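You operate a simulated robot arm through the tools that you are given. There is no shell and no other tool.

You run a simulated robot arm. Do the job below in one go: nothing can be reset, and whatever is moved stays where it is left.

JOB
Clear the slide and zero the thickness gauge on its bare plate.
Fine: sheet into the green tray; slide in, foot down, press zero, then lift the lever again.

Only the result counts: the job must be done as asked and must still hold three seconds after the hand-in. Knocking over, shifting, dropping, spilling or breaking anything else fails it. Flat cloth is picked up by pressing the open fingertips on it (5 to 10 N) and closing them slowly along it; thin cloth reads only 2 to 8 mm in the jaws.

ROBOT AND FRAMES
A 7-joint arm with a two-finger parallel gripper, fixed in place. Base frame: the origin is at the foot of the arm, x ahead of it, y to its left, z up; the work surface is at about z = 0. Readings come in mm, degrees, newtons and seconds.
With the tool pointing down near the work surface it reaches from about 240 to 620 mm from the base axis. Its first joint turns from -66.0 to 66.0 degrees. Payload 2.6 kg.
The tool frame sits at the grasp point between the pads (the TCP): z along the fingers, y along the line on which they close. The tips reach 30 mm beyond it. Largest opening 94 mm; finger width 28, thickness 10; the body of the gripper, 50 by 96 mm, starts 55 mm behind the TCP.
Orientation is that of the tool frame in the base frame, as a unit quaternion [w, x, y, z]. With the fingers straight down and closing along the base's y, the tool's x points along the base's -x, its y along +y and its z along -z.

CONTROLS
- The arm moves only by the tool step_arm. Its arguments are lists of equal length, an entry for each row: "travel": the shift along the tool's x, y, z in units of 20 mm (1.0 is 20 mm), a list of three; "rotation": the turn, a rotation vector about the tool's x, y, z in units of 6 degrees (1.0 is 6 degrees), a list of three. In form: {"travel": [[x, y, z], ...], "rotation": [[wx, wy, wz], ...]}. A call has 1 to 20 rows; each row shifts and turns the commanded pose from where the row before left it, along the tool's axes as they then stand. "jaw" is the closure in counts, from 0 (fully open) to 255 (shut), set as the call begins (left out, the last holds). A call with a number of a shift or a turn outside -1 to 1 is refused whole. Rows are played at 5 a second. More than 50 mm and 8.6 degrees between two rows, or a gripper value outside its range, and nothing of the call is played. Where a pose cannot be reached the arm comes as near as it can. A force on the tool above 60 N (or 10 N above the force at the start of the call, whichever is more), or a blocked arm, ends the call early, and 0.2 s more pass. The fingers move at their own pace (about 72 mm/s each) and stop on an object; they squeeze with about 37 N. The grip force told is the motor's: it shows also when the fingers shut on nothing. Time passes only in rows, and 0.2 s behind the last, so rows that do not move let the fingers close. It gives the time, the measured TCP pose, the force on the tool (base axes), the opening and the grip force at its end, in the units of the frame above (readings bear some noise), with the torque about the TCP (base axes, N m) and any sound that the robot's microphone picked up, and new pictures: "show" is both (left out), scene, wrist or none.
- Cameras (640 x 400 px; columns grow to the right, rows downward): "scene" is fixed at [30.1, 436.9, 579.7]; the picture's right is [-0.78, -0.63, 0.00], its down [-0.33, 0.41, -0.85] and it looks along [0.53, -0.66, -0.53] (base axes); focal length 311 px, centre (320, 200). "wrist" rides on the gripper at [76, 14, -102] in the tool frame; the picture's right is [-0.18, 0.98, 0.00], its down [-0.75, -0.14, -0.64] and it looks along [-0.63, -0.12, 0.77] (tool axes); focal length 243 px, centre (320, 200). There is no depth. A picture from a camera that has moved, and an enlarged one, comes with that camera's place and axes in the base frame and with its lens. The place of the scene camera against the robot may be out by one fixed shift of up to 18 mm in any direction.
- enlarge(camera, box): a new picture of the part [left, top, right, bottom] of that camera's present view, enlarged. The clock stands still meanwhile.
- job_done(): hands the job in; it is judged then, once.

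Places have to be worked out from the pictures, the camera data and where the tool is seen. Open the gripper and draw the arm clear of the work before you hand the job in, unless the task says otherwise.

The tools are called by a JSON object that holds its "name" and its "arguments". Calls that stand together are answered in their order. step_arm: Moves the arm, as the interface text tells. Its arguments: {"type":"object","properties":{"travel":{"type":"array"},"rotation":{"type":"array"},"jaw":{"type":"number"},"show":{"type":"string","enum":["both","scene","wrist","none"]}},"required":["travel","rotation"]} The other tools are called the same way: enlarge (camera, box) takes an enlarged picture of a part of a camera's view; job_done () hands the job in.

At the start:

```text
t: 0.0
position: [345.8, -64.6, 399.4]
ee_rot: [0.0, 0.0, 1.0, 0.0]
contact_force: [0.6, -0.6, -0.2]
moment: [-0.01, -0.02, 0.0]
finger_gap: 93.8
gripper_force: 0.0
```

scene: 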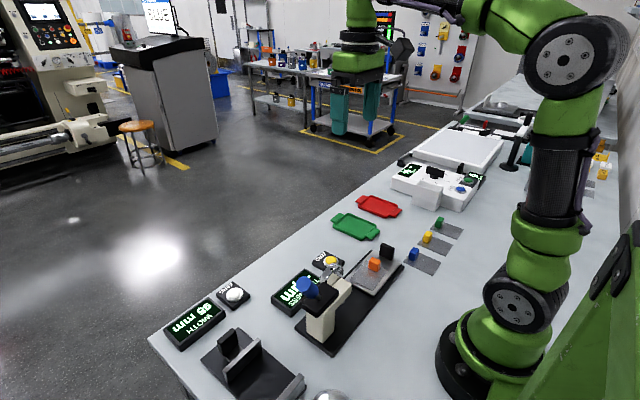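
wrist: 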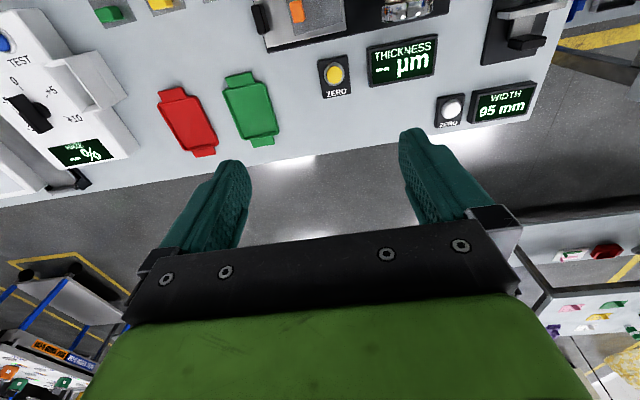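

The pictures show a thickness gauge with a blue lever, a slide carrying an orange piece and a dark handle, and red and green trays. I'll enlarge these areas before moving.

{"name": "enlarge", "arguments": {"camera": "scene", "box": [240, 200, 440, 360]}}

{"name": "enlarge", "arguments": {"camera": "wrist", "box": [220, 0, 560, 160]}}

```text
2.50 times, centred on (340, 280) of scene
camera zoom: at [30.1, 436.9, 579.7], right [-0.78, -0.63, 0.0], down [-0.33, 0.41, -0.85], along [0.53, -0.66, -0.53], focal length 778 px, centre (270, 0)
```

zoom: 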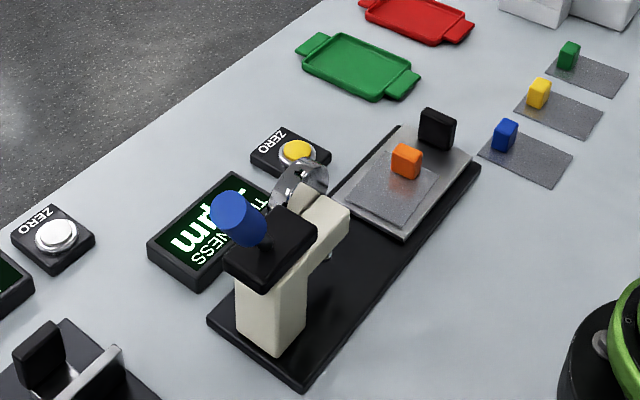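

```text
1.88 times, centred on (390, 80) of wrist
camera zoom: at [271.5, -49.5, 501.6], right [0.18, 0.98, 0.0], down [0.75, -0.14, 0.64], along [0.63, -0.12, -0.77], focal length 457 px, centre (188, 426)
```

zoom: 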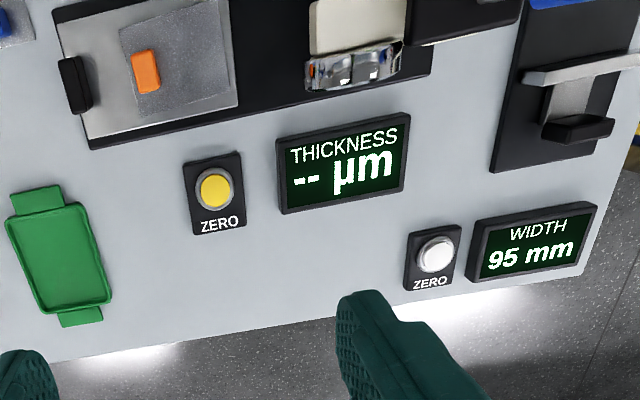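

Both pictures put the sheet with its orange tab on the pulled-out slide near x≈296, y≈-90, and the green tray near (420, -218). I'll zoom in on the sheet, tab and lever for shape and orientation.

{"name": "enlarge", "arguments": {"camera": "scene", "box": [340, 230, 420, 280]}}

{"name": "enlarge", "arguments": {"camera": "scene", "box": [280, 245, 360, 350]}}

{"name": "enlarge", "arguments": {"camera": "wrist", "box": [240, 0, 400, 100]}}

```text
8.00 times, centred on (380, 255) of scene
camera zoom: at [30.1, 436.9, 579.7], right [-0.78, -0.63, 0.0], down [-0.33, 0.41, -0.85], along [0.53, -0.66, -0.53], focal length 2489 px, centre (-160, -240)
```

zoom: 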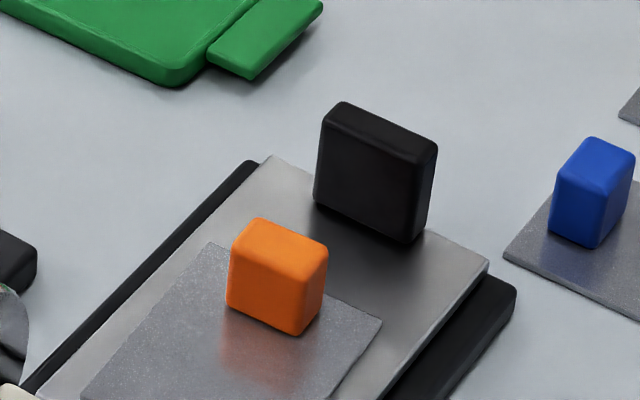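

```text
3.81 times, centred on (320, 298) of scene
camera zoom: at [30.1, 436.9, 579.7], right [-0.78, -0.63, 0.0], down [-0.33, 0.41, -0.85], along [0.53, -0.66, -0.53], focal length 1185 px, centre (320, -171)
```

zoom: 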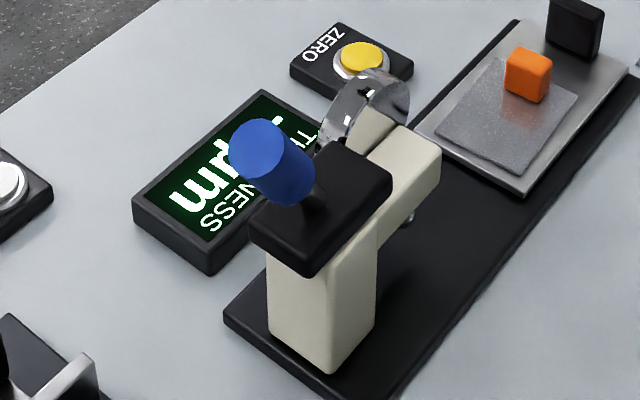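

```text
4.00 times, centred on (320, 50) of wrist
camera zoom: at [271.5, -49.5, 501.6], right [0.18, 0.98, 0.0], down [0.75, -0.14, 0.64], along [0.63, -0.12, -0.77], focal length 970 px, centre (320, 800)
```

zoom: 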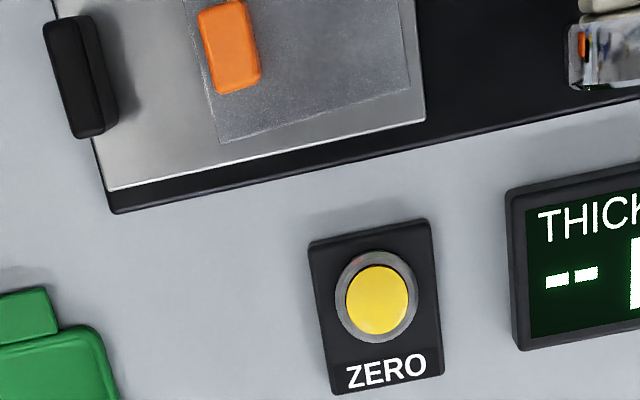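

The tab is a small block standing on the sheet, and the lever (blue knob) sits on top of the gauge head. I'll turn the wrist by -90° and back off towards -y, staying high, so the wrist camera looks along the slide at the gauge.

{"name": "step_arm", "arguments": {"travel": [[0.46, -0.85, 0.5], [0.46, -0.85, 0.5], [0.46, -0.85, 0.5], [0.46, -0.85, 0.5], [0.46, -0.85, 0.5], [0, 0, 0], [0, 0, 0], [0, 0, 0], [0, 0, 0], [0, 0, 0], [0, 0, 0], [0, 0, 0], [0, 0, 0], [0, 0, 0], [0, 0, 0], [0, 0, 0], [0, 0, 0], [0, 0, 0], [0, 0, 0], [0, 0, 0]], "rotation": [[0, 0, 0], [0, 0, 0], [0, 0, 0], [0, 0, 0], [0, 0, 0], [0, 0, -1], [0, 0, -1], [0, 0, -1], [0, 0, -1], [0, 0, -1], [0, 0, -1], [0, 0, -1], [0, 0, -1], [0, 0, -1], [0, 0, -1], [0, 0, -1], [0, 0, -1], [0, 0, -1], [0, 0, -1], [0, 0, -1]]}}

```text
t: 4.2
position: [300.5, -149.1, 350.3]
ee_rot: [0.0, 0.707, -0.707, 0.0]
contact_force: [-0.2, -0.1, 1.4]
moment: [0.02, 0.0, 0.04]
finger_gap: 94.0
gripper_force: 0.0
camera wrist: at [287.4, -224.8, 451.7], right [-0.98, 0.18, 0.0], down [0.14, 0.75, 0.64], along [0.12, 0.63, -0.77], focal length 243 px, centre (320, 200)
```

scene: 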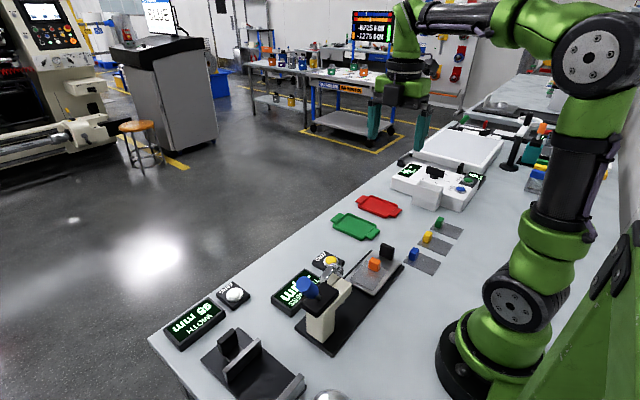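
wrist: 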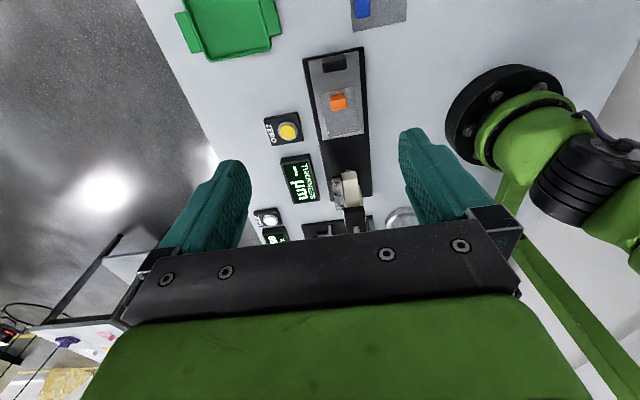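

{"name": "enlarge", "arguments": {"camera": "wrist", "box": [240, 30, 420, 150]}}

{"name": "enlarge", "arguments": {"camera": "wrist", "box": [280, 130, 430, 240]}}

```text
3.33 times, centred on (330, 90) of wrist
camera zoom: at [287.4, -224.8, 451.7], right [-0.98, 0.18, 0.0], down [0.14, 0.75, 0.64], along [0.12, 0.63, -0.77], focal length 809 px, centre (287, 567)
```

zoom: 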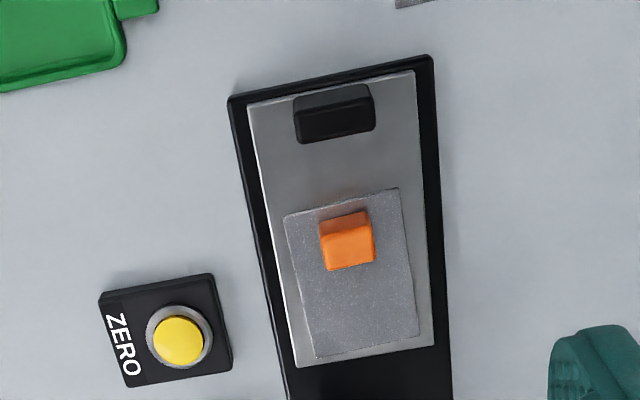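

```text
3.64 times, centred on (355, 185) of wrist
camera zoom: at [287.4, -224.8, 451.7], right [-0.98, 0.18, 0.0], down [0.14, 0.75, 0.64], along [0.12, 0.63, -0.77], focal length 882 px, centre (193, 254)
```

zoom: 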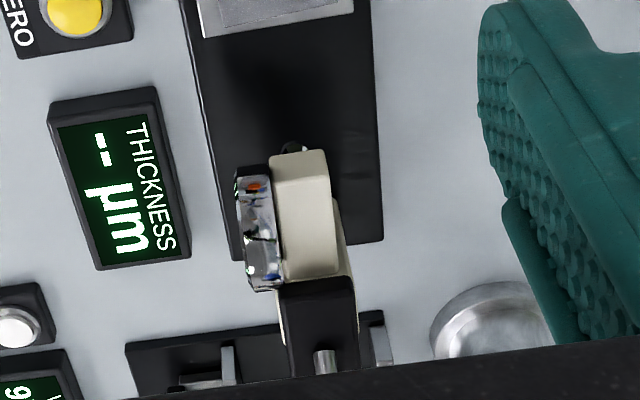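

From this view the sheet measures about 60 × 80 mm, lies along y, and carries its tab near the -y end at about (282, -85). The gauge's heights are still unclear, so I'll go lower and tilt the camera to look at the gauge and lever from the -y side.

{"name": "step_arm", "arguments": {"travel": [[0.3, 0, 0.9], [0.3, 0, 0.9], [0.3, 0, 0.9], [0.3, 0, 0.9], [0.3, 0, 0.9], [0.3, 0, 0.9], [0.25, 0, 0.9], [0, 0, 0], [0, 0, 0]], "rotation": [[0, 0, 0], [0, 0, 0], [0, 0, 0], [0, 0, 0], [0, 0, 0], [0, 0, 0], [0, 0, 0], [0, -1, 0], [0, -1, 0]], "show": "wrist"}}

```text
t: 6.2
position: [301.5, -191.1, 223.1]
ee_rot: [-0.075, 0.704, -0.703, -0.074]
contact_force: [0.6, -0.5, -1.1]
moment: [-0.01, -0.03, 0.0]
finger_gap: 93.9
gripper_force: 0.0
camera wrist: at [287.2, -285.8, 307.2], right [-0.98, 0.18, 0.04], down [0.14, 0.6, 0.79], along [0.12, 0.78, -0.62], focal length 243 px, centre (320, 200)
```

wrist: 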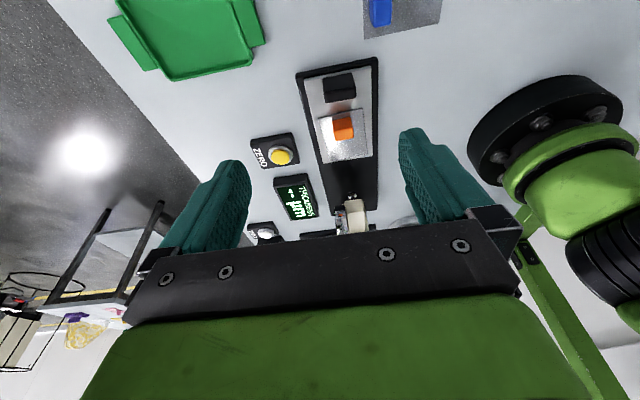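

The wrist picture is upside down (image down is up in the world), so the gauge falls behind the gripper bar. I'll tilt a further 18° so the gauge comes up into the clear part of the picture.

{"name": "step_arm", "arguments": {"travel": [[0, 0, 0], [0, 0, 0], [0, 0, 0], [0, 0, 0]], "rotation": [[0, -1, 0], [0, -1, 0], [0, -1, 0], [0, -0.7, 0]], "show": "wrist"}}

```text
t: 7.2
position: [300.8, -190.1, 225.2]
ee_rot: [-0.208, 0.676, -0.676, -0.208]
contact_force: [-0.7, -0.4, 0.3]
moment: [0.04, 0.02, -0.01]
finger_gap: 94.0
gripper_force: 0.1
camera wrist: at [287.1, -310.4, 265.0], right [-0.98, 0.15, 0.1], down [0.14, 0.26, 0.95], along [0.12, 0.95, -0.28], focal length 243 px, centre (320, 200)
```

wrist: 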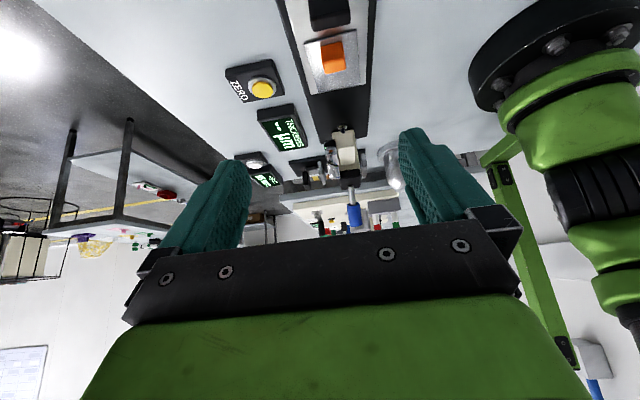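

{"name": "enlarge", "arguments": {"camera": "wrist", "box": [280, 100, 420, 240]}}

{"name": "enlarge", "arguments": {"camera": "wrist", "box": [280, 0, 400, 120]}}

```text
2.86 times, centred on (350, 170) of wrist
camera zoom: at [287.1, -310.4, 265.0], right [-0.98, 0.15, 0.1], down [0.14, 0.26, 0.95], along [0.12, 0.95, -0.28], focal length 693 px, centre (234, 286)
```

zoom: 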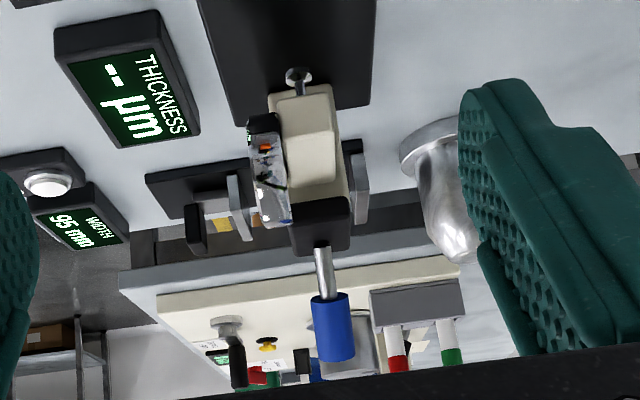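

```text
3.33 times, centred on (340, 60) of wrist
camera zoom: at [287.1, -310.4, 265.0], right [-0.98, 0.15, 0.1], down [0.14, 0.26, 0.95], along [0.12, 0.95, -0.28], focal length 809 px, centre (253, 667)
```

zoom: 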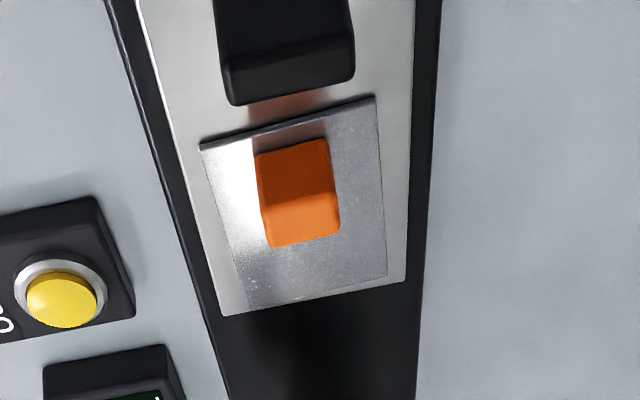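

The lever now reads clearly: a rod comes out of the head's top block near (279, 133, 116), tilted back towards +y, with the blue knob end near (281, 173, 184). Now I'll straighten the tool and turn back to 0° to move over the tab.

{"name": "step_arm", "arguments": {"travel": [[0, 0, 0], [0, 0, 0], [0, 0, 0], [0, 0, 0], [0, 0, 0], [0, 0, 0], [0, 0, 0], [0, 0, 0], [0, 0, 0], [0, 0, 0], [0, 0, 0], [0, 0, 0], [0, 0, 0], [0, 0, 0], [0, 0, 0], [0, 0, 0], [0, 0, 0], [0, 0, 0], [0, 0, 0], [0, 0, 0]], "rotation": [[0, 1, 0], [0, 1, 0], [0, 1, 0], [0, 1, 0], [0, 1, 0], [0, 0.7, 0], [0, 0, 1], [0, 0, 1], [0, 0, 1], [0, 0, 1], [0, 0, 1], [0, 0, 1], [0, 0, 1], [0, 0, 1], [0, 0, 1], [0, 0, 1], [0, 0, 1], [0, 0, 1], [0, 0, 1], [0, 0, 1]], "show": "none"}}

{"name": "step_arm", "arguments": {"travel": [[0, 0, 0], [0.15, 0.875, 0.2], [0.15, 0.875, 0.2], [0.15, 0.875, 0.2], [0.15, 0.875, 0.2], [0.15, 0.875, 0.2], [0.15, 0.875, 0.2], [0, 0, 0]], "rotation": [[0, 0, 1], [0, 0, 0], [0, 0, 0], [0, 0, 0], [0, 0, 0], [0, 0, 0], [0, 0, 0], [0, 0, 0]]}}

```text
t: 11.4
position: [301.8, -190.4, 223.4]
ee_rot: [-0.001, -0.051, 0.999, 0.001]
contact_force: [0.1, 0.0, 0.1]
moment: [-0.04, -0.01, 0.0]
finger_gap: 93.9
gripper_force: 0.0
```

```text
t: 13.2
position: [282.1, -85.8, 199.6]
ee_rot: [0.0, 0.0, 1.0, 0.0]
contact_force: [0.4, 0.0, 0.2]
moment: [0.01, 0.0, 0.01]
finger_gap: 94.2
gripper_force: 0.1
camera wrist: at [207.0, -70.4, 301.5], right [0.18, 0.98, 0.0], down [0.75, -0.14, 0.64], along [0.63, -0.12, -0.77], focal length 243 px, centre (320, 200)
```

scene: 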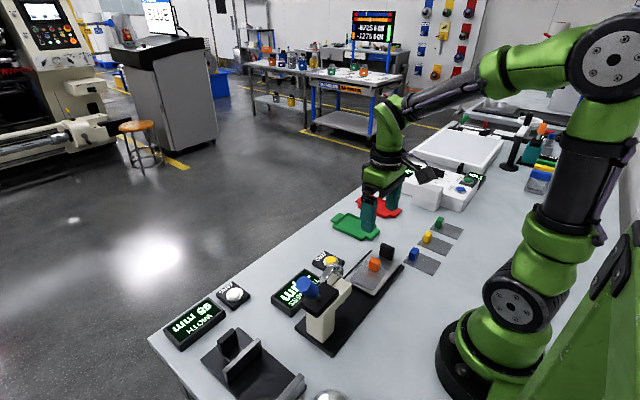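
wrist: 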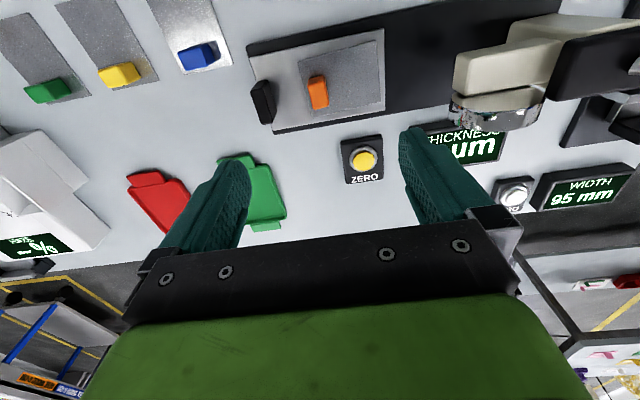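

The tool is vertical at 0° over the sheet. I'll zoom the wrist view to pin down the tab, and the tray beside it.

{"name": "enlarge", "arguments": {"camera": "wrist", "box": [240, 20, 400, 140]}}

{"name": "enlarge", "arguments": {"camera": "wrist", "box": [430, 0, 640, 140]}}

{"name": "enlarge", "arguments": {"camera": "scene", "box": [320, 200, 440, 290]}}

```text
3.33 times, centred on (320, 80) of wrist
camera zoom: at [207.0, -70.4, 301.5], right [0.18, 0.98, 0.0], down [0.75, -0.14, 0.64], along [0.63, -0.12, -0.77], focal length 809 px, centre (320, 600)
```

zoom: 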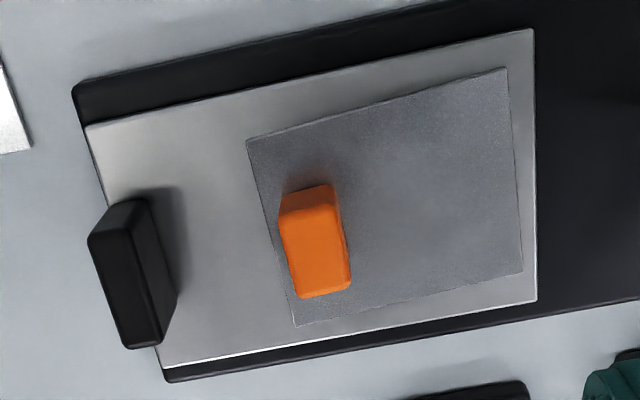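

```text
2.86 times, centred on (535, 70) of wrist
camera zoom: at [207.0, -70.4, 301.5], right [0.18, 0.98, 0.0], down [0.75, -0.14, 0.64], along [0.63, -0.12, -0.77], focal length 693 px, centre (-294, 571)
```

zoom: 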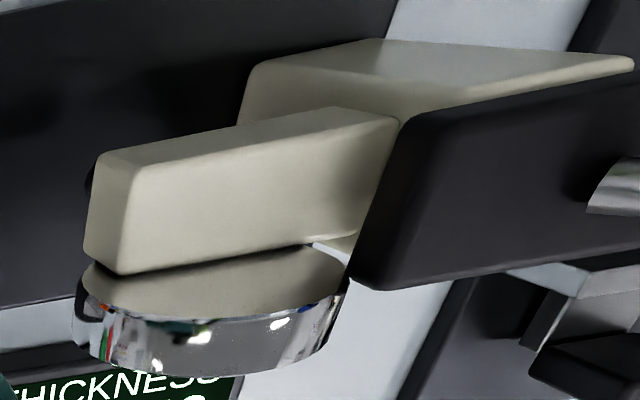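

```text
4.44 times, centred on (380, 245) of scene
camera zoom: at [30.1, 436.9, 579.7], right [-0.78, -0.63, 0.0], down [-0.33, 0.41, -0.85], along [0.53, -0.66, -0.53], focal length 1383 px, centre (53, 0)
```

zoom: 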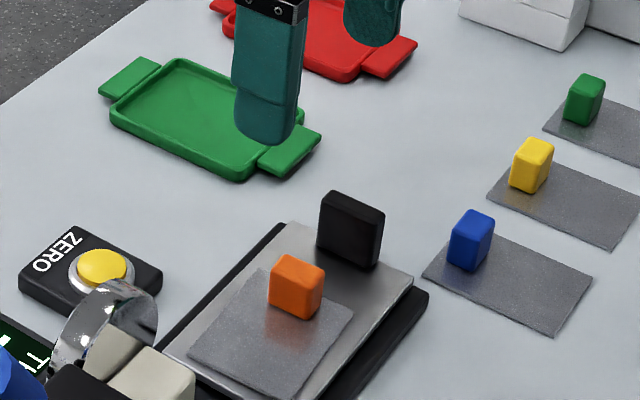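

The tab centre comes out near (285, -86), about 16 mm thick along y and topping out near z≈32. The sheet is turned about 3° and needs a 90° turn to fit the tray, so I'll look straight at the green tray before grasping.

{"name": "step_arm", "arguments": {"travel": [[-0.8, -0.82, 0], [-0.8, -0.82, 0], [-0.8, -0.82, 0], [-0.8, -0.82, 0], [-0.8, -0.82, 0], [-0.8, -0.82, 0], [-0.8, -0.82, 0], [-0.8, -0.82, 0], [0, 0, 0]], "rotation": [[0, 0, 0], [0, 0, 0], [0, 0, 0], [0, 0, 0], [0, 0, 0], [0, 0, 0], [0, 0, 0], [0, 0, 0], [0, 0, 0]], "show": "wrist"}}

{"name": "enlarge", "arguments": {"camera": "wrist", "box": [240, 40, 400, 160]}}

```text
t: 15.2
position: [410.1, -216.8, 200.1]
ee_rot: [0.0, 0.001, 1.0, 0.0]
contact_force: [-1.3, 0.2, 0.2]
moment: [-0.03, 0.02, -0.02]
finger_gap: 94.1
gripper_force: 0.0
camera wrist: at [334.9, -201.6, 301.6], right [0.18, 0.98, 0.0], down [0.75, -0.14, 0.64], along [0.63, -0.12, -0.77], focal length 243 px, centre (320, 200)
```

wrist: 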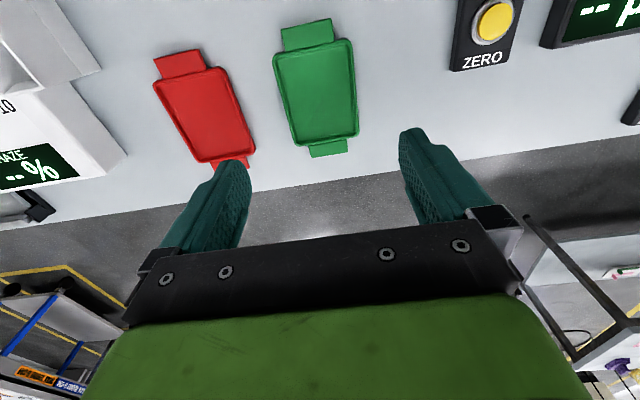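

```text
3.33 times, centred on (320, 100) of wrist
camera zoom: at [334.9, -201.6, 301.6], right [0.18, 0.98, 0.0], down [0.75, -0.14, 0.64], along [0.63, -0.12, -0.77], focal length 809 px, centre (320, 533)
```

zoom: 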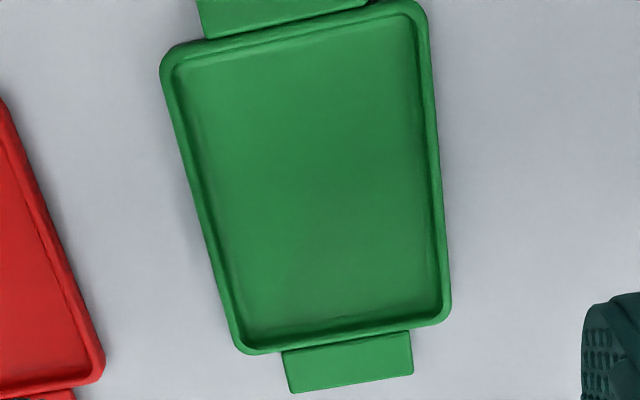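

The tray's outer body spans about x 372–479, y -260 to -176, centred at (425.7, -218.3) and turned about -1.3°. Triangulating puts the slide top at z≈15 and the tab top at z≈37. I'll go above the tab with the jaw half closed, so the fingers clear the slide handle, and the tool turned -3.1°.

{"name": "step_arm", "arguments": {"travel": [[0.786, 0.819, 0.3], [0.786, 0.819, 0.3], [0.786, 0.819, 0.3], [0.786, 0.819, 0.4], [0.786, 0.819, 0.5], [0.786, 0.819, 0.6], [0.786, 0.819, 0.8], [0.786, 0.819, 0.8], [0, 0, 0], [0, 0, 0]], "rotation": [[0, 0, 0], [0, 0, 0], [0, 0, 0], [0, 0, 0], [0, 0, 0], [0, 0, 0], [0, 0, 0], [0, 0, 0], [0, 0, -0.52], [0, 0, 0]], "jaw": 120}}

{"name": "enlarge", "arguments": {"camera": "wrist", "box": [240, 40, 400, 160]}}

```text
t: 17.4
position: [286.2, -87.0, 119.7]
ee_rot: [0.0, -0.028, 1.0, 0.0]
contact_force: [0.8, -0.8, -0.5]
moment: [-0.02, 0.0, -0.02]
finger_gap: 49.9
gripper_force: 0.0
camera wrist: at [209.6, -75.0, 221.5], right [0.13, 0.99, 0.0], down [0.76, -0.1, 0.64], along [0.64, -0.08, -0.77], focal length 243 px, centre (320, 200)
```

scene: 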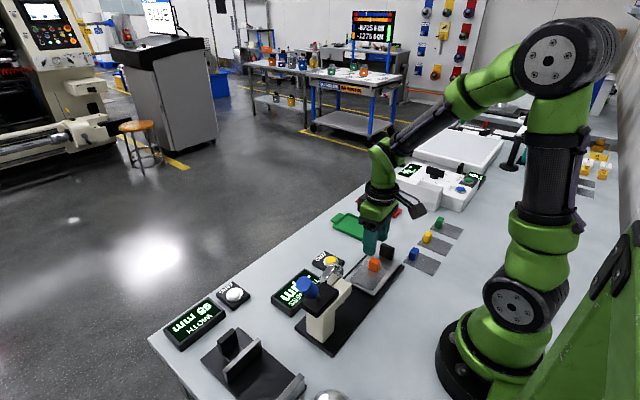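
wrist: 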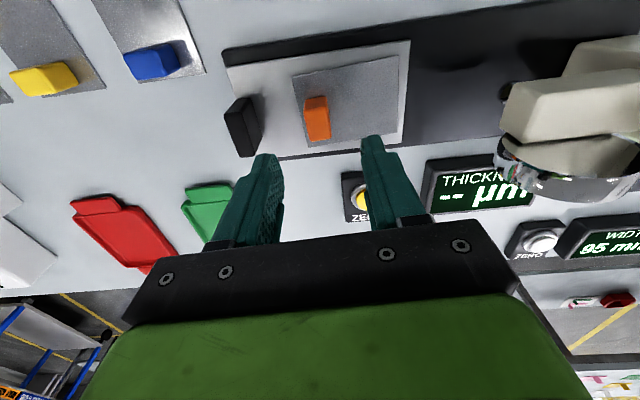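

```text
3.33 times, centred on (320, 100) of wrist
camera zoom: at [209.6, -75.0, 221.5], right [0.13, 0.99, 0.0], down [0.76, -0.1, 0.64], along [0.64, -0.08, -0.77], focal length 809 px, centre (320, 533)
```

zoom: 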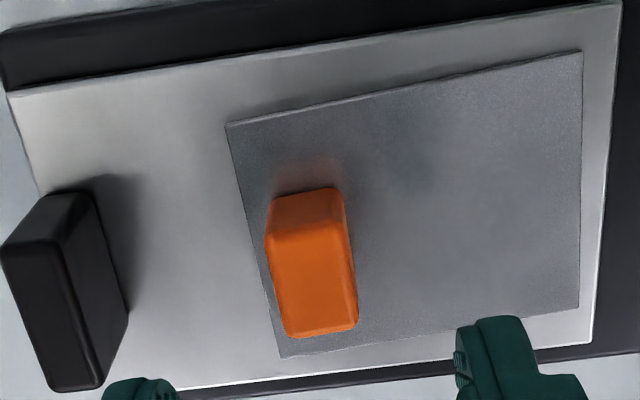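

The tab centre reads (286, -86), right under the TCP, and the partly open fingers clear the handle's +y face (y≈-138). I'll descend to TCP z≈52, so the tips stay about 5 mm above the sheet.

{"name": "step_arm", "arguments": {"travel": [[0, 0.04, 0.9], [0, 0, 0.9], [0, 0, 0.8], [0, 0, 0.5], [0, 0, 0.28], [0, 0, 0]], "rotation": [[0, 0, 0], [0, 0, 0], [0, 0, 0], [0, 0, 0], [0, 0, 0], [0, 0, 0]]}}

{"name": "enlarge", "arguments": {"camera": "wrist", "box": [240, 80, 400, 200]}}

{"name": "enlarge", "arguments": {"camera": "scene", "box": [330, 210, 430, 290]}}

```text
t: 18.8
position: [285.7, -86.0, 52.5]
ee_rot: [0.0, -0.027, 1.0, 0.001]
contact_force: [-3.7, 0.1, 17.0]
moment: [0.45, 0.15, 0.06]
finger_gap: 49.9
gripper_force: 0.4
camera wrist: at [209.4, -74.3, 153.9], right [0.13, 0.99, 0.0], down [0.76, -0.1, 0.64], along [0.64, -0.08, -0.77], focal length 243 px, centre (320, 200)
```

scene: 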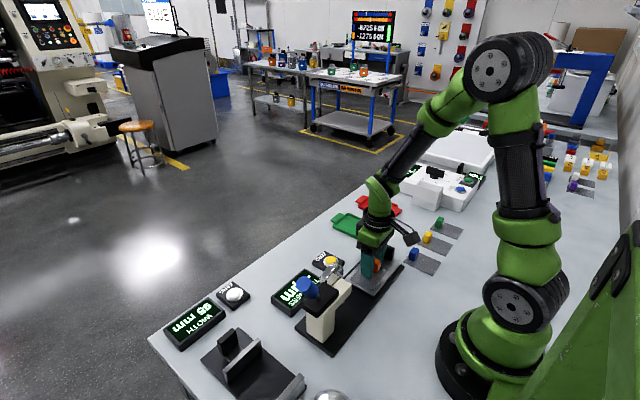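
wrist: 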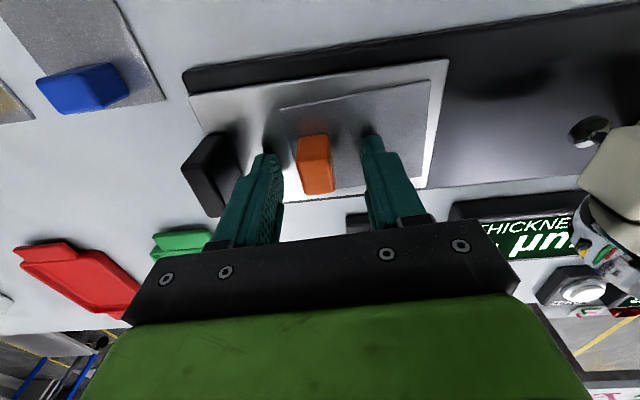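

```text
3.33 times, centred on (320, 140) of wrist
camera zoom: at [209.4, -74.3, 153.9], right [0.13, 0.99, 0.0], down [0.76, -0.1, 0.64], along [0.64, -0.08, -0.77], focal length 809 px, centre (320, 400)
```

zoom: 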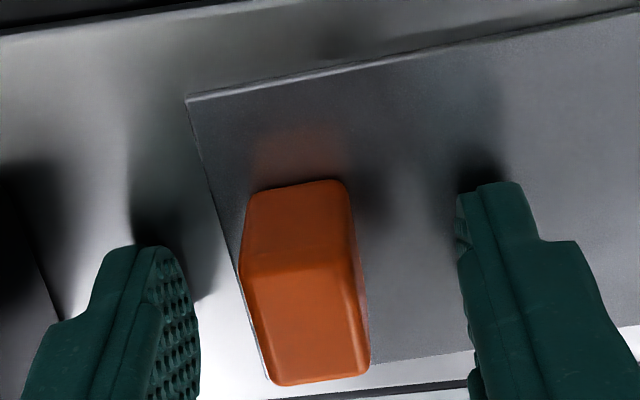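

```text
5.00 times, centred on (380, 250) of scene
camera zoom: at [30.0, 436.9, 579.7], right [-0.78, -0.63, 0.0], down [-0.33, 0.41, -0.85], along [0.53, -0.66, -0.53], focal length 1556 px, centre (20, -50)
```

zoom: 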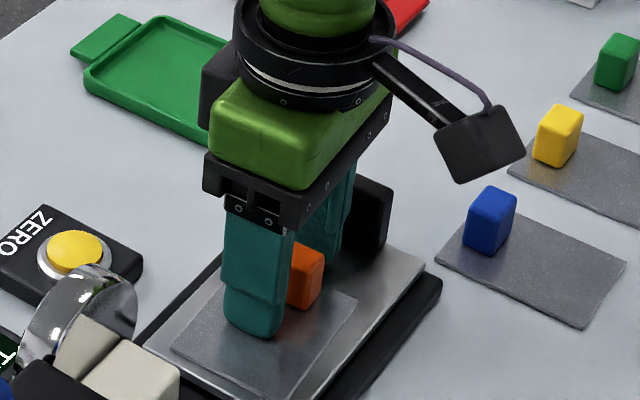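

The force reads 17 N with a moment matching the +y fingertip resting on the sheet, so the sheet top is really at z≈22. I'll back up 3.5 mm to relieve it, without closing yet.

{"name": "step_arm", "arguments": {"travel": [[0.05, 0, -0.175], [0, 0, 0], [0, 0, 0]], "rotation": [[0, 0, 0], [0, 0, 0], [0, 0, 0]], "show": "wrist"}}

```text
t: 19.6
position: [284.0, -86.6, 56.1]
ee_rot: [0.0, -0.028, 1.0, 0.0]
contact_force: [0.0, 0.0, -0.1]
moment: [-0.01, -0.01, 0.03]
finger_gap: 49.6
gripper_force: 0.1
camera wrist: at [208.3, -74.2, 157.0], right [0.13, 0.99, 0.0], down [0.76, -0.1, 0.64], along [0.64, -0.08, -0.77], focal length 243 px, centre (320, 200)
```

wrist: 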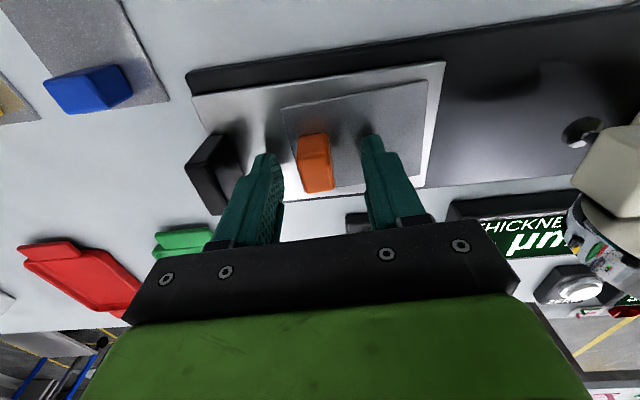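

Contact is gone and the tab sits centred between the pads. Closing on it now.

{"name": "step_arm", "arguments": {"travel": [[0, 0, 0], [0, 0, 0], [0, 0, 0], [0, 0, 0], [0, 0, 0]], "rotation": [[0, 0, 0], [0, 0, 0], [0, 0, 0], [0, 0, 0], [0, 0, 0]], "jaw": 255, "show": "wrist"}}

{"name": "enlarge", "arguments": {"camera": "wrist", "box": [240, 60, 440, 210]}}

```text
t: 20.8
position: [285.4, -86.3, 55.4]
ee_rot: [0.0, -0.027, 1.0, 0.0]
contact_force: [-0.6, 0.1, -0.3]
moment: [0.02, -0.01, -0.01]
finger_gap: 16.6
gripper_force: 36.9
camera wrist: at [208.4, -74.3, 157.1], right [0.13, 0.99, 0.0], down [0.76, -0.1, 0.64], along [0.64, -0.08, -0.77], focal length 243 px, centre (320, 200)
```

wrist: 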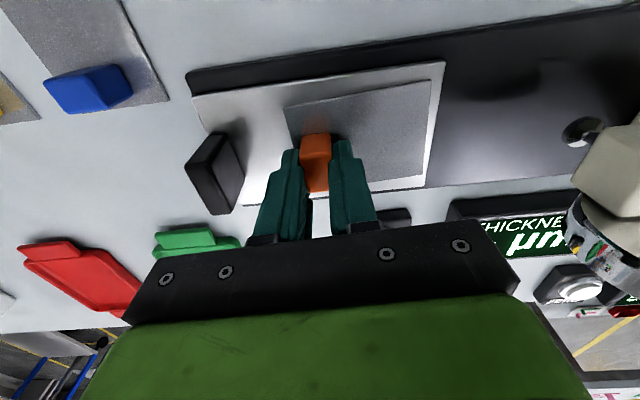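

```text
2.67 times, centred on (340, 135) of wrist
camera zoom: at [208.4, -74.3, 157.1], right [0.13, 0.99, 0.0], down [0.76, -0.1, 0.64], along [0.64, -0.08, -0.77], focal length 647 px, centre (267, 373)
```

zoom: 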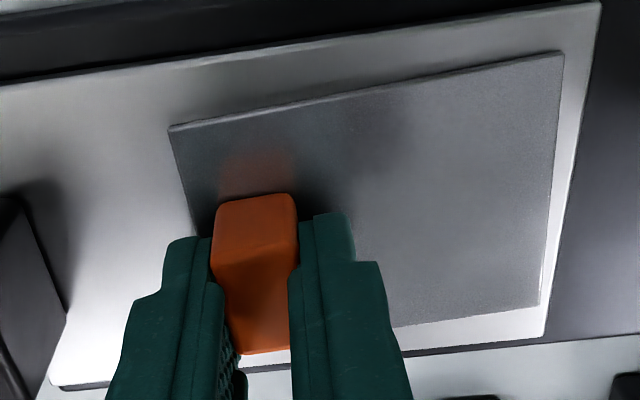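

The jaws stopped at 16.6 mm with 37 N, so the tab is held. I'll lift slowly straight up and check that only the sheet comes along.

{"name": "step_arm", "arguments": {"travel": [[0, 0, -0.2], [0, 0, -0.3], [0, 0, -0.5], [0, 0, -0.7], [0, 0, -0.8], [0, 0, 0]], "rotation": [[0, 0, 0], [0, 0, 0], [0, 0, 0], [0, 0, 0], [0, 0, 0], [0, 0, 0]]}}

{"name": "enlarge", "arguments": {"camera": "scene", "box": [330, 200, 430, 290]}}

```text
t: 22.2
position: [283.6, -85.9, 106.1]
ee_rot: [-0.001, -0.027, 1.0, 0.0]
contact_force: [0.3, 0.2, -0.5]
moment: [0.0, -0.01, -0.04]
finger_gap: 16.6
gripper_force: 36.8
camera wrist: at [208.2, -74.3, 207.6], right [0.13, 0.99, 0.0], down [0.76, -0.1, 0.64], along [0.64, -0.08, -0.77], focal length 243 px, centre (320, 200)
```

scene: 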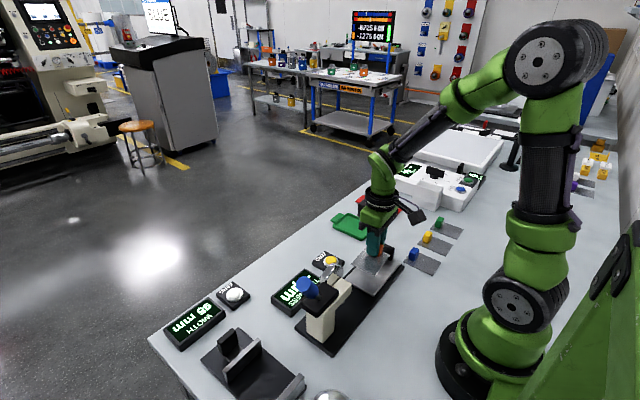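
wrist: 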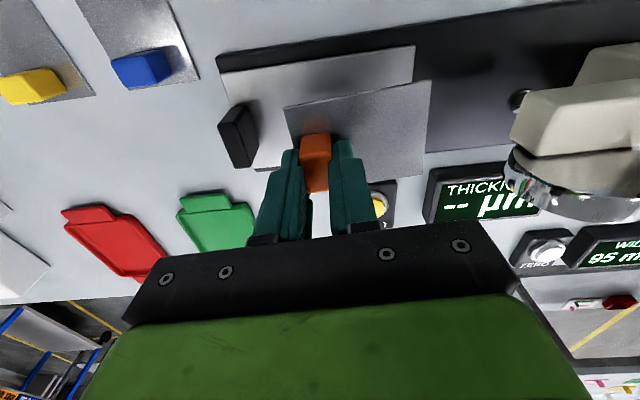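

```text
4.44 times, centred on (380, 245) of scene
camera zoom: at [30.1, 436.9, 579.7], right [-0.78, -0.63, 0.0], down [-0.33, 0.41, -0.85], along [0.53, -0.66, -0.53], focal length 1383 px, centre (53, 0)
```

zoom: 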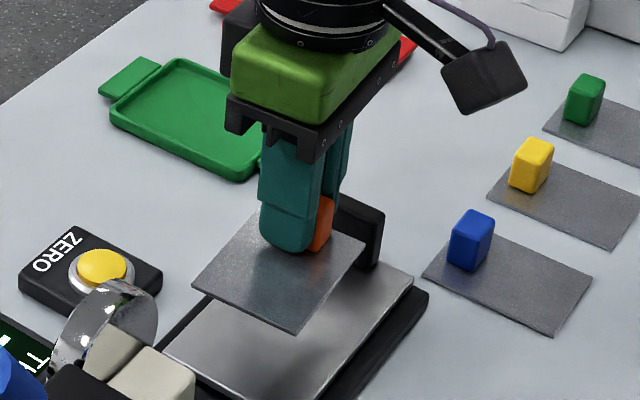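

The sheet came up flat and rigid in the grip, and the slide below is bare. I'll zoom in to measure where the sheet sits relative to the tool before carrying it.

{"name": "enlarge", "arguments": {"camera": "wrist", "box": [270, 60, 450, 195]}}

{"name": "enlarge", "arguments": {"camera": "wrist", "box": [440, 30, 640, 180]}}

```text
2.96 times, centred on (360, 128) of wrist
camera zoom: at [208.2, -74.3, 207.6], right [0.13, 0.99, 0.0], down [0.76, -0.1, 0.64], along [0.64, -0.08, -0.77], focal length 719 px, centre (202, 415)
```

zoom: 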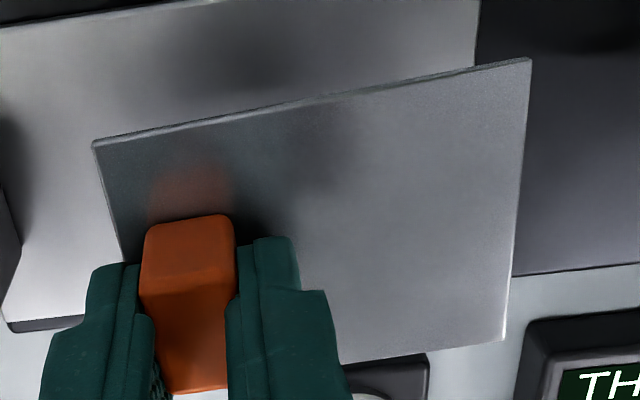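

```text
2.67 times, centred on (540, 105) of wrist
camera zoom: at [208.2, -74.3, 207.6], right [0.13, 0.99, 0.0], down [0.76, -0.1, 0.64], along [0.64, -0.08, -0.77], focal length 647 px, centre (-267, 453)
```

zoom: 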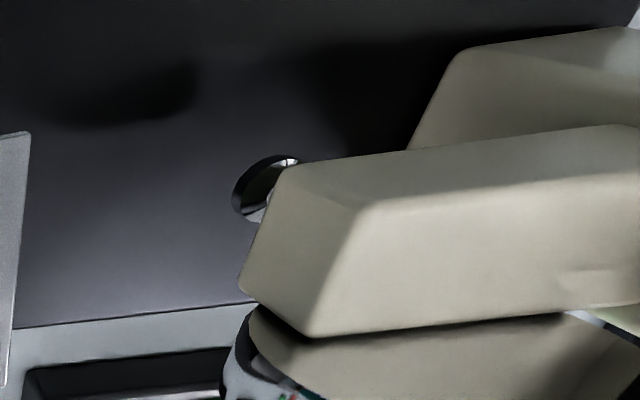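

In the tool frame the sheet spans x -26…34 and y -15…65, its centre about (3.5, 25), square to the tool. I'll raise it, carry it over the tray and turn about -85.6° so its long side lies along the tray.

{"name": "step_arm", "arguments": {"travel": [[0, 0, -0.6], [0, 0, -0.6], [0, 0, -0.6], [-0.87, -0.768, 0], [-0.87, -0.768, 0], [-0.87, -0.768, 0], [-0.87, -0.768, 0], [-0.87, -0.768, 0], [-0.87, -0.768, 0], [-0.87, -0.768, 0], [-0.87, -0.768, 0], [-0.87, -0.768, 0], [0, 0, 0], [0, 0, 0], [0, 0, 0], [0, 0, 0], [0, 0, 0], [0, 0, 0], [0, 0, 0], [0, 0, 0]], "rotation": [[0, 0, 0], [0, 0, 0], [0, 0, 0], [0, 0, 0], [0, 0, 0], [0, 0, 0], [0, 0, 0], [0, 0, 0], [0, 0, 0], [0, 0, 0], [0, 0, 0], [0, 0, 0], [0, 0, -1], [0, 0, -1], [0, 0, -1], [0, 0, -1], [0, 0, -1], [0, 0, -1], [0, 0, -1], [0, 0, -1]], "show": "none"}}

{"name": "step_arm", "arguments": {"travel": [[0, 0, 0], [0, 0, 0], [0, 0, 0], [0, 0, 0], [0, 0, 0], [0, 0, 0], [0, 0, 0], [0, 0, 0]], "rotation": [[0, 0, -1], [0, 0, -1], [0, 0, -1], [0, 0, -1], [0, 0, -1], [0, 0, -1], [0, 0, -0.27], [0, 0, 0]]}}

{"name": "enlarge", "arguments": {"camera": "wrist", "box": [240, 40, 440, 190]}}

```text
t: 26.4
position: [447.5, -215.1, 141.3]
ee_rot: [0.0, -0.433, 0.902, 0.0]
contact_force: [-0.3, 0.1, -1.1]
moment: [-0.03, -0.04, -0.03]
finger_gap: 16.4
gripper_force: 36.4
```

```text
t: 28.2
position: [448.3, -216.3, 142.0]
ee_rot: [0.0, -0.7, 0.714, 0.0]
contact_force: [-0.7, -0.2, -1.4]
moment: [-0.01, 0.01, -0.01]
finger_gap: 16.5
gripper_force: 36.9
camera wrist: at [433.0, -290.0, 243.6], right [-0.98, 0.2, 0.0], down [0.16, 0.75, 0.64], along [0.13, 0.63, -0.77], focal length 243 px, centre (320, 200)
```

scene: 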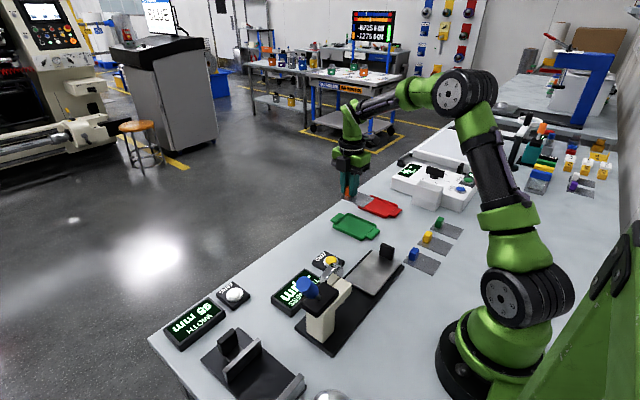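
wrist: 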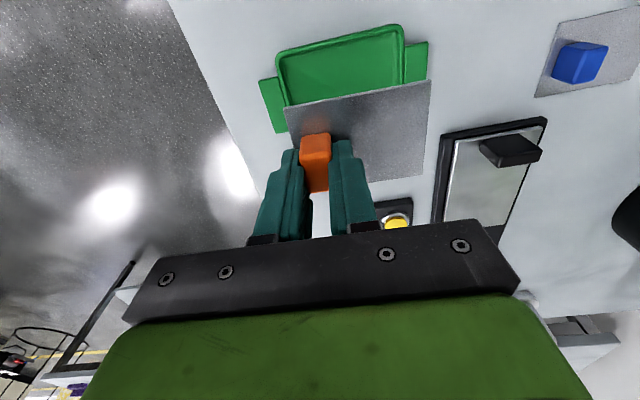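

```text
2.67 times, centred on (340, 115) of wrist
camera zoom: at [433.0, -290.0, 243.6], right [-0.98, 0.2, 0.0], down [0.16, 0.75, 0.64], along [0.13, 0.63, -0.77], focal length 647 px, centre (267, 427)
```

zoom: 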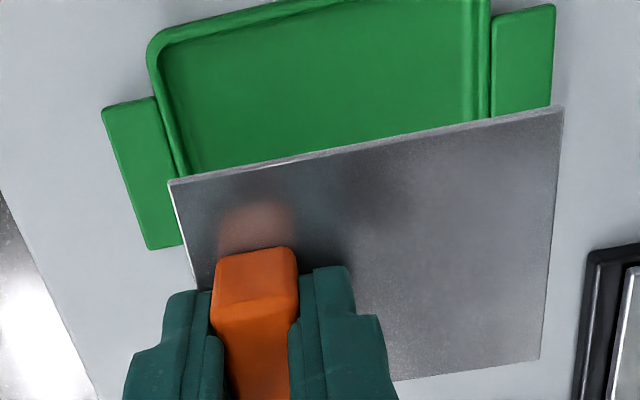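

The held sheet is now square above the tray (tool at -88.9°), and the tray's far corner re-measures at the same place as before. I'll descend to just above the rim and check the margins.

{"name": "step_arm", "arguments": {"travel": [[0, 0, 0.8], [0, 0, 0.9], [0, 0, 0.9], [0, 0, 0.9], [0, 0, 0.7], [0, 0, 0.4], [0, 0, 0]], "rotation": [[0, 0, 0], [0, 0, 0], [0, 0, 0], [0, 0, 0], [0, 0, 0], [0, 0, 0], [0, 0, 0]]}}

{"name": "enlarge", "arguments": {"camera": "wrist", "box": [240, 60, 440, 210]}}

{"name": "enlarge", "arguments": {"camera": "scene", "box": [310, 160, 420, 250]}}

```text
t: 29.8
position: [448.5, -214.6, 50.2]
ee_rot: [0.0, -0.699, 0.715, 0.0]
contact_force: [0.0, 0.5, -0.4]
moment: [0.02, -0.01, 0.0]
finger_gap: 16.4
gripper_force: 36.9
camera wrist: at [433.1, -289.2, 151.3], right [-0.98, 0.21, 0.0], down [0.16, 0.75, 0.64], along [0.13, 0.63, -0.77], focal length 243 px, centre (320, 200)
```

scene: 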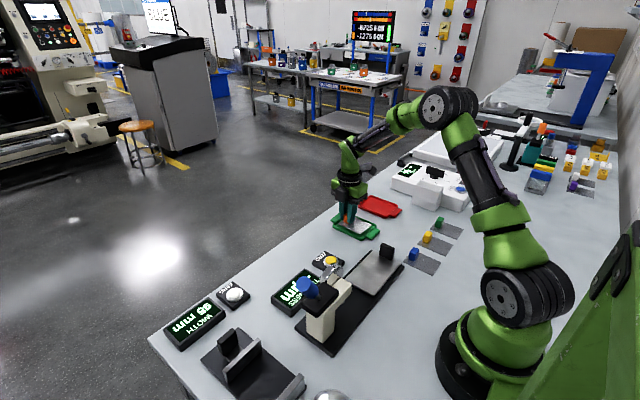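
wrist: 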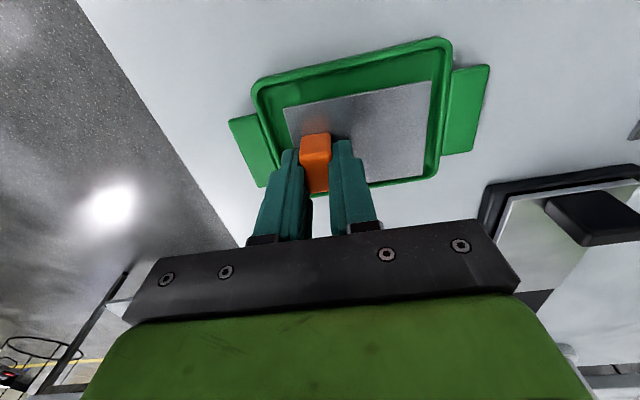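

```text
2.67 times, centred on (340, 135) of wrist
camera zoom: at [433.1, -289.2, 151.3], right [-0.98, 0.21, 0.0], down [0.16, 0.75, 0.64], along [0.13, 0.63, -0.77], focal length 647 px, centre (267, 373)
```

zoom: 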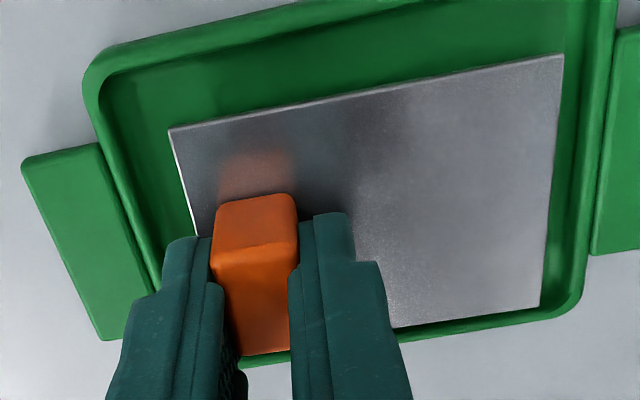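

```text
4.44 times, centred on (365, 205) of scene
camera zoom: at [30.1, 436.9, 579.7], right [-0.78, -0.63, 0.0], down [-0.33, 0.41, -0.85], along [0.53, -0.66, -0.53], focal length 1383 px, centre (120, 178)
```

zoom: 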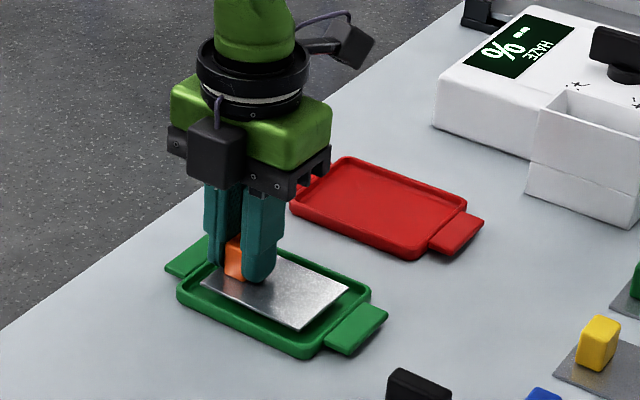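

The sheet hovers inside the tray outline with roughly even margins. I'll nudge it 1 mm towards +x and go down slowly, in short steps near the floor.

{"name": "step_arm", "arguments": {"travel": [[0, -0.05, 0.15], [0, 0, 0.15], [0, 0, 0.05], [0, 0, 0.05], [0, 0, 0]], "rotation": [[0, 0, 0], [0, 0, 0], [0, 0, 0], [0, 0, 0], [0, 0, 0]], "show": "wrist"}}

```text
t: 31.0
position: [448.7, -215.3, 42.1]
ee_rot: [0.0, -0.7, 0.715, 0.0]
contact_force: [-0.6, -0.4, 0.2]
moment: [0.03, -0.01, -0.02]
finger_gap: 16.6
gripper_force: 37.0
camera wrist: at [433.9, -289.6, 143.3], right [-0.98, 0.21, 0.0], down [0.16, 0.75, 0.64], along [0.13, 0.63, -0.77], focal length 243 px, centre (320, 200)
```

wrist: 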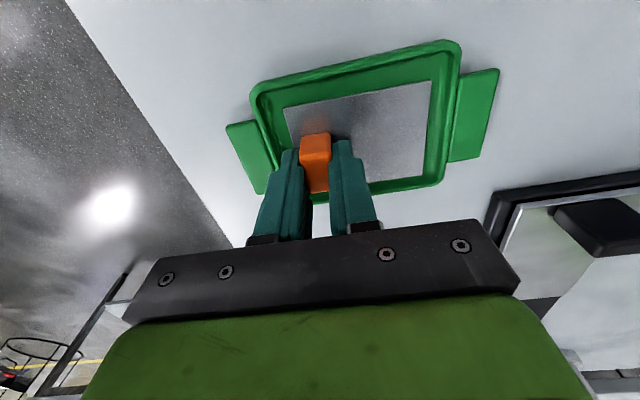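

No contact yet at z≈42. Continuing down in about 0.8 mm steps while watching the force.

{"name": "step_arm", "arguments": {"travel": [[0, 0, 0.04], [0, 0, 0.04], [0, 0, 0]], "rotation": [[0, 0, 0], [0, 0, 0], [0, 0, 0]], "show": "none"}}

{"name": "step_arm", "arguments": {"travel": [[0, 0, 0.04], [0, 0, 0.04], [0, 0, 0]], "rotation": [[0, 0, 0], [0, 0, 0], [0, 0, 0]], "show": "none"}}

```text
t: 31.8
position: [449.9, -215.6, 40.3]
ee_rot: [0.0, -0.699, 0.715, 0.0]
contact_force: [1.0, -0.2, -1.2]
moment: [0.0, -0.01, -0.01]
finger_gap: 16.5
gripper_force: 37.2
```

```text
t: 32.6
position: [450.4, -215.2, 40.2]
ee_rot: [0.0, -0.699, 0.715, 0.0]
contact_force: [-0.6, 0.2, 5.3]
moment: [-0.03, 0.1, -0.06]
finger_gap: 16.6
gripper_force: 37.0
```

5 N of contact shows the sheet resting on the tray floor. I'll open only a little, so the +x finger clears the tray wall, and look before lifting.

{"name": "step_arm", "arguments": {"travel": [[0, 0, 0], [0, 0, 0], [0, 0, 0]], "rotation": [[0, 0, 0], [0, 0, 0], [0, 0, 0]], "jaw": 198, "show": "wrist"}}

{"name": "enlarge", "arguments": {"camera": "wrist", "box": [240, 60, 440, 210]}}

```text
t: 33.4
position: [449.0, -215.4, 37.4]
ee_rot: [0.001, -0.699, 0.716, 0.001]
contact_force: [1.1, 0.5, 0.3]
moment: [0.02, -0.01, 0.0]
finger_gap: 20.9
gripper_force: 0.1
camera wrist: at [433.9, -289.8, 140.4], right [-0.98, 0.21, 0.0], down [0.16, 0.75, 0.64], along [0.13, 0.63, -0.77], focal length 243 px, centre (320, 200)
```

wrist: 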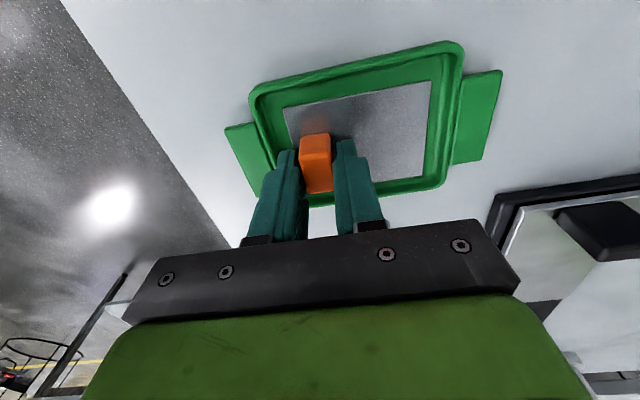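

```text
2.67 times, centred on (340, 135) of wrist
camera zoom: at [433.9, -289.8, 140.4], right [-0.98, 0.21, 0.0], down [0.16, 0.75, 0.64], along [0.13, 0.63, -0.77], focal length 647 px, centre (267, 373)
```

zoom: 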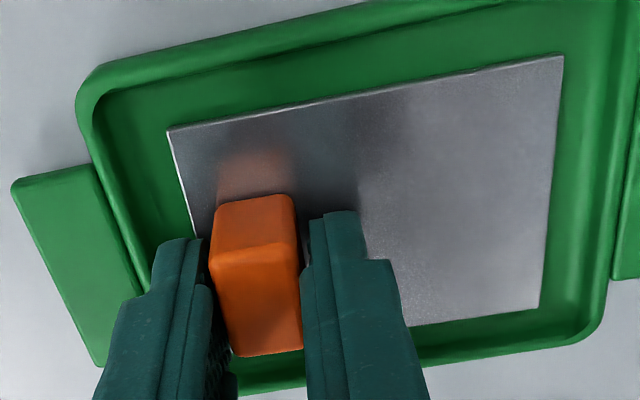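

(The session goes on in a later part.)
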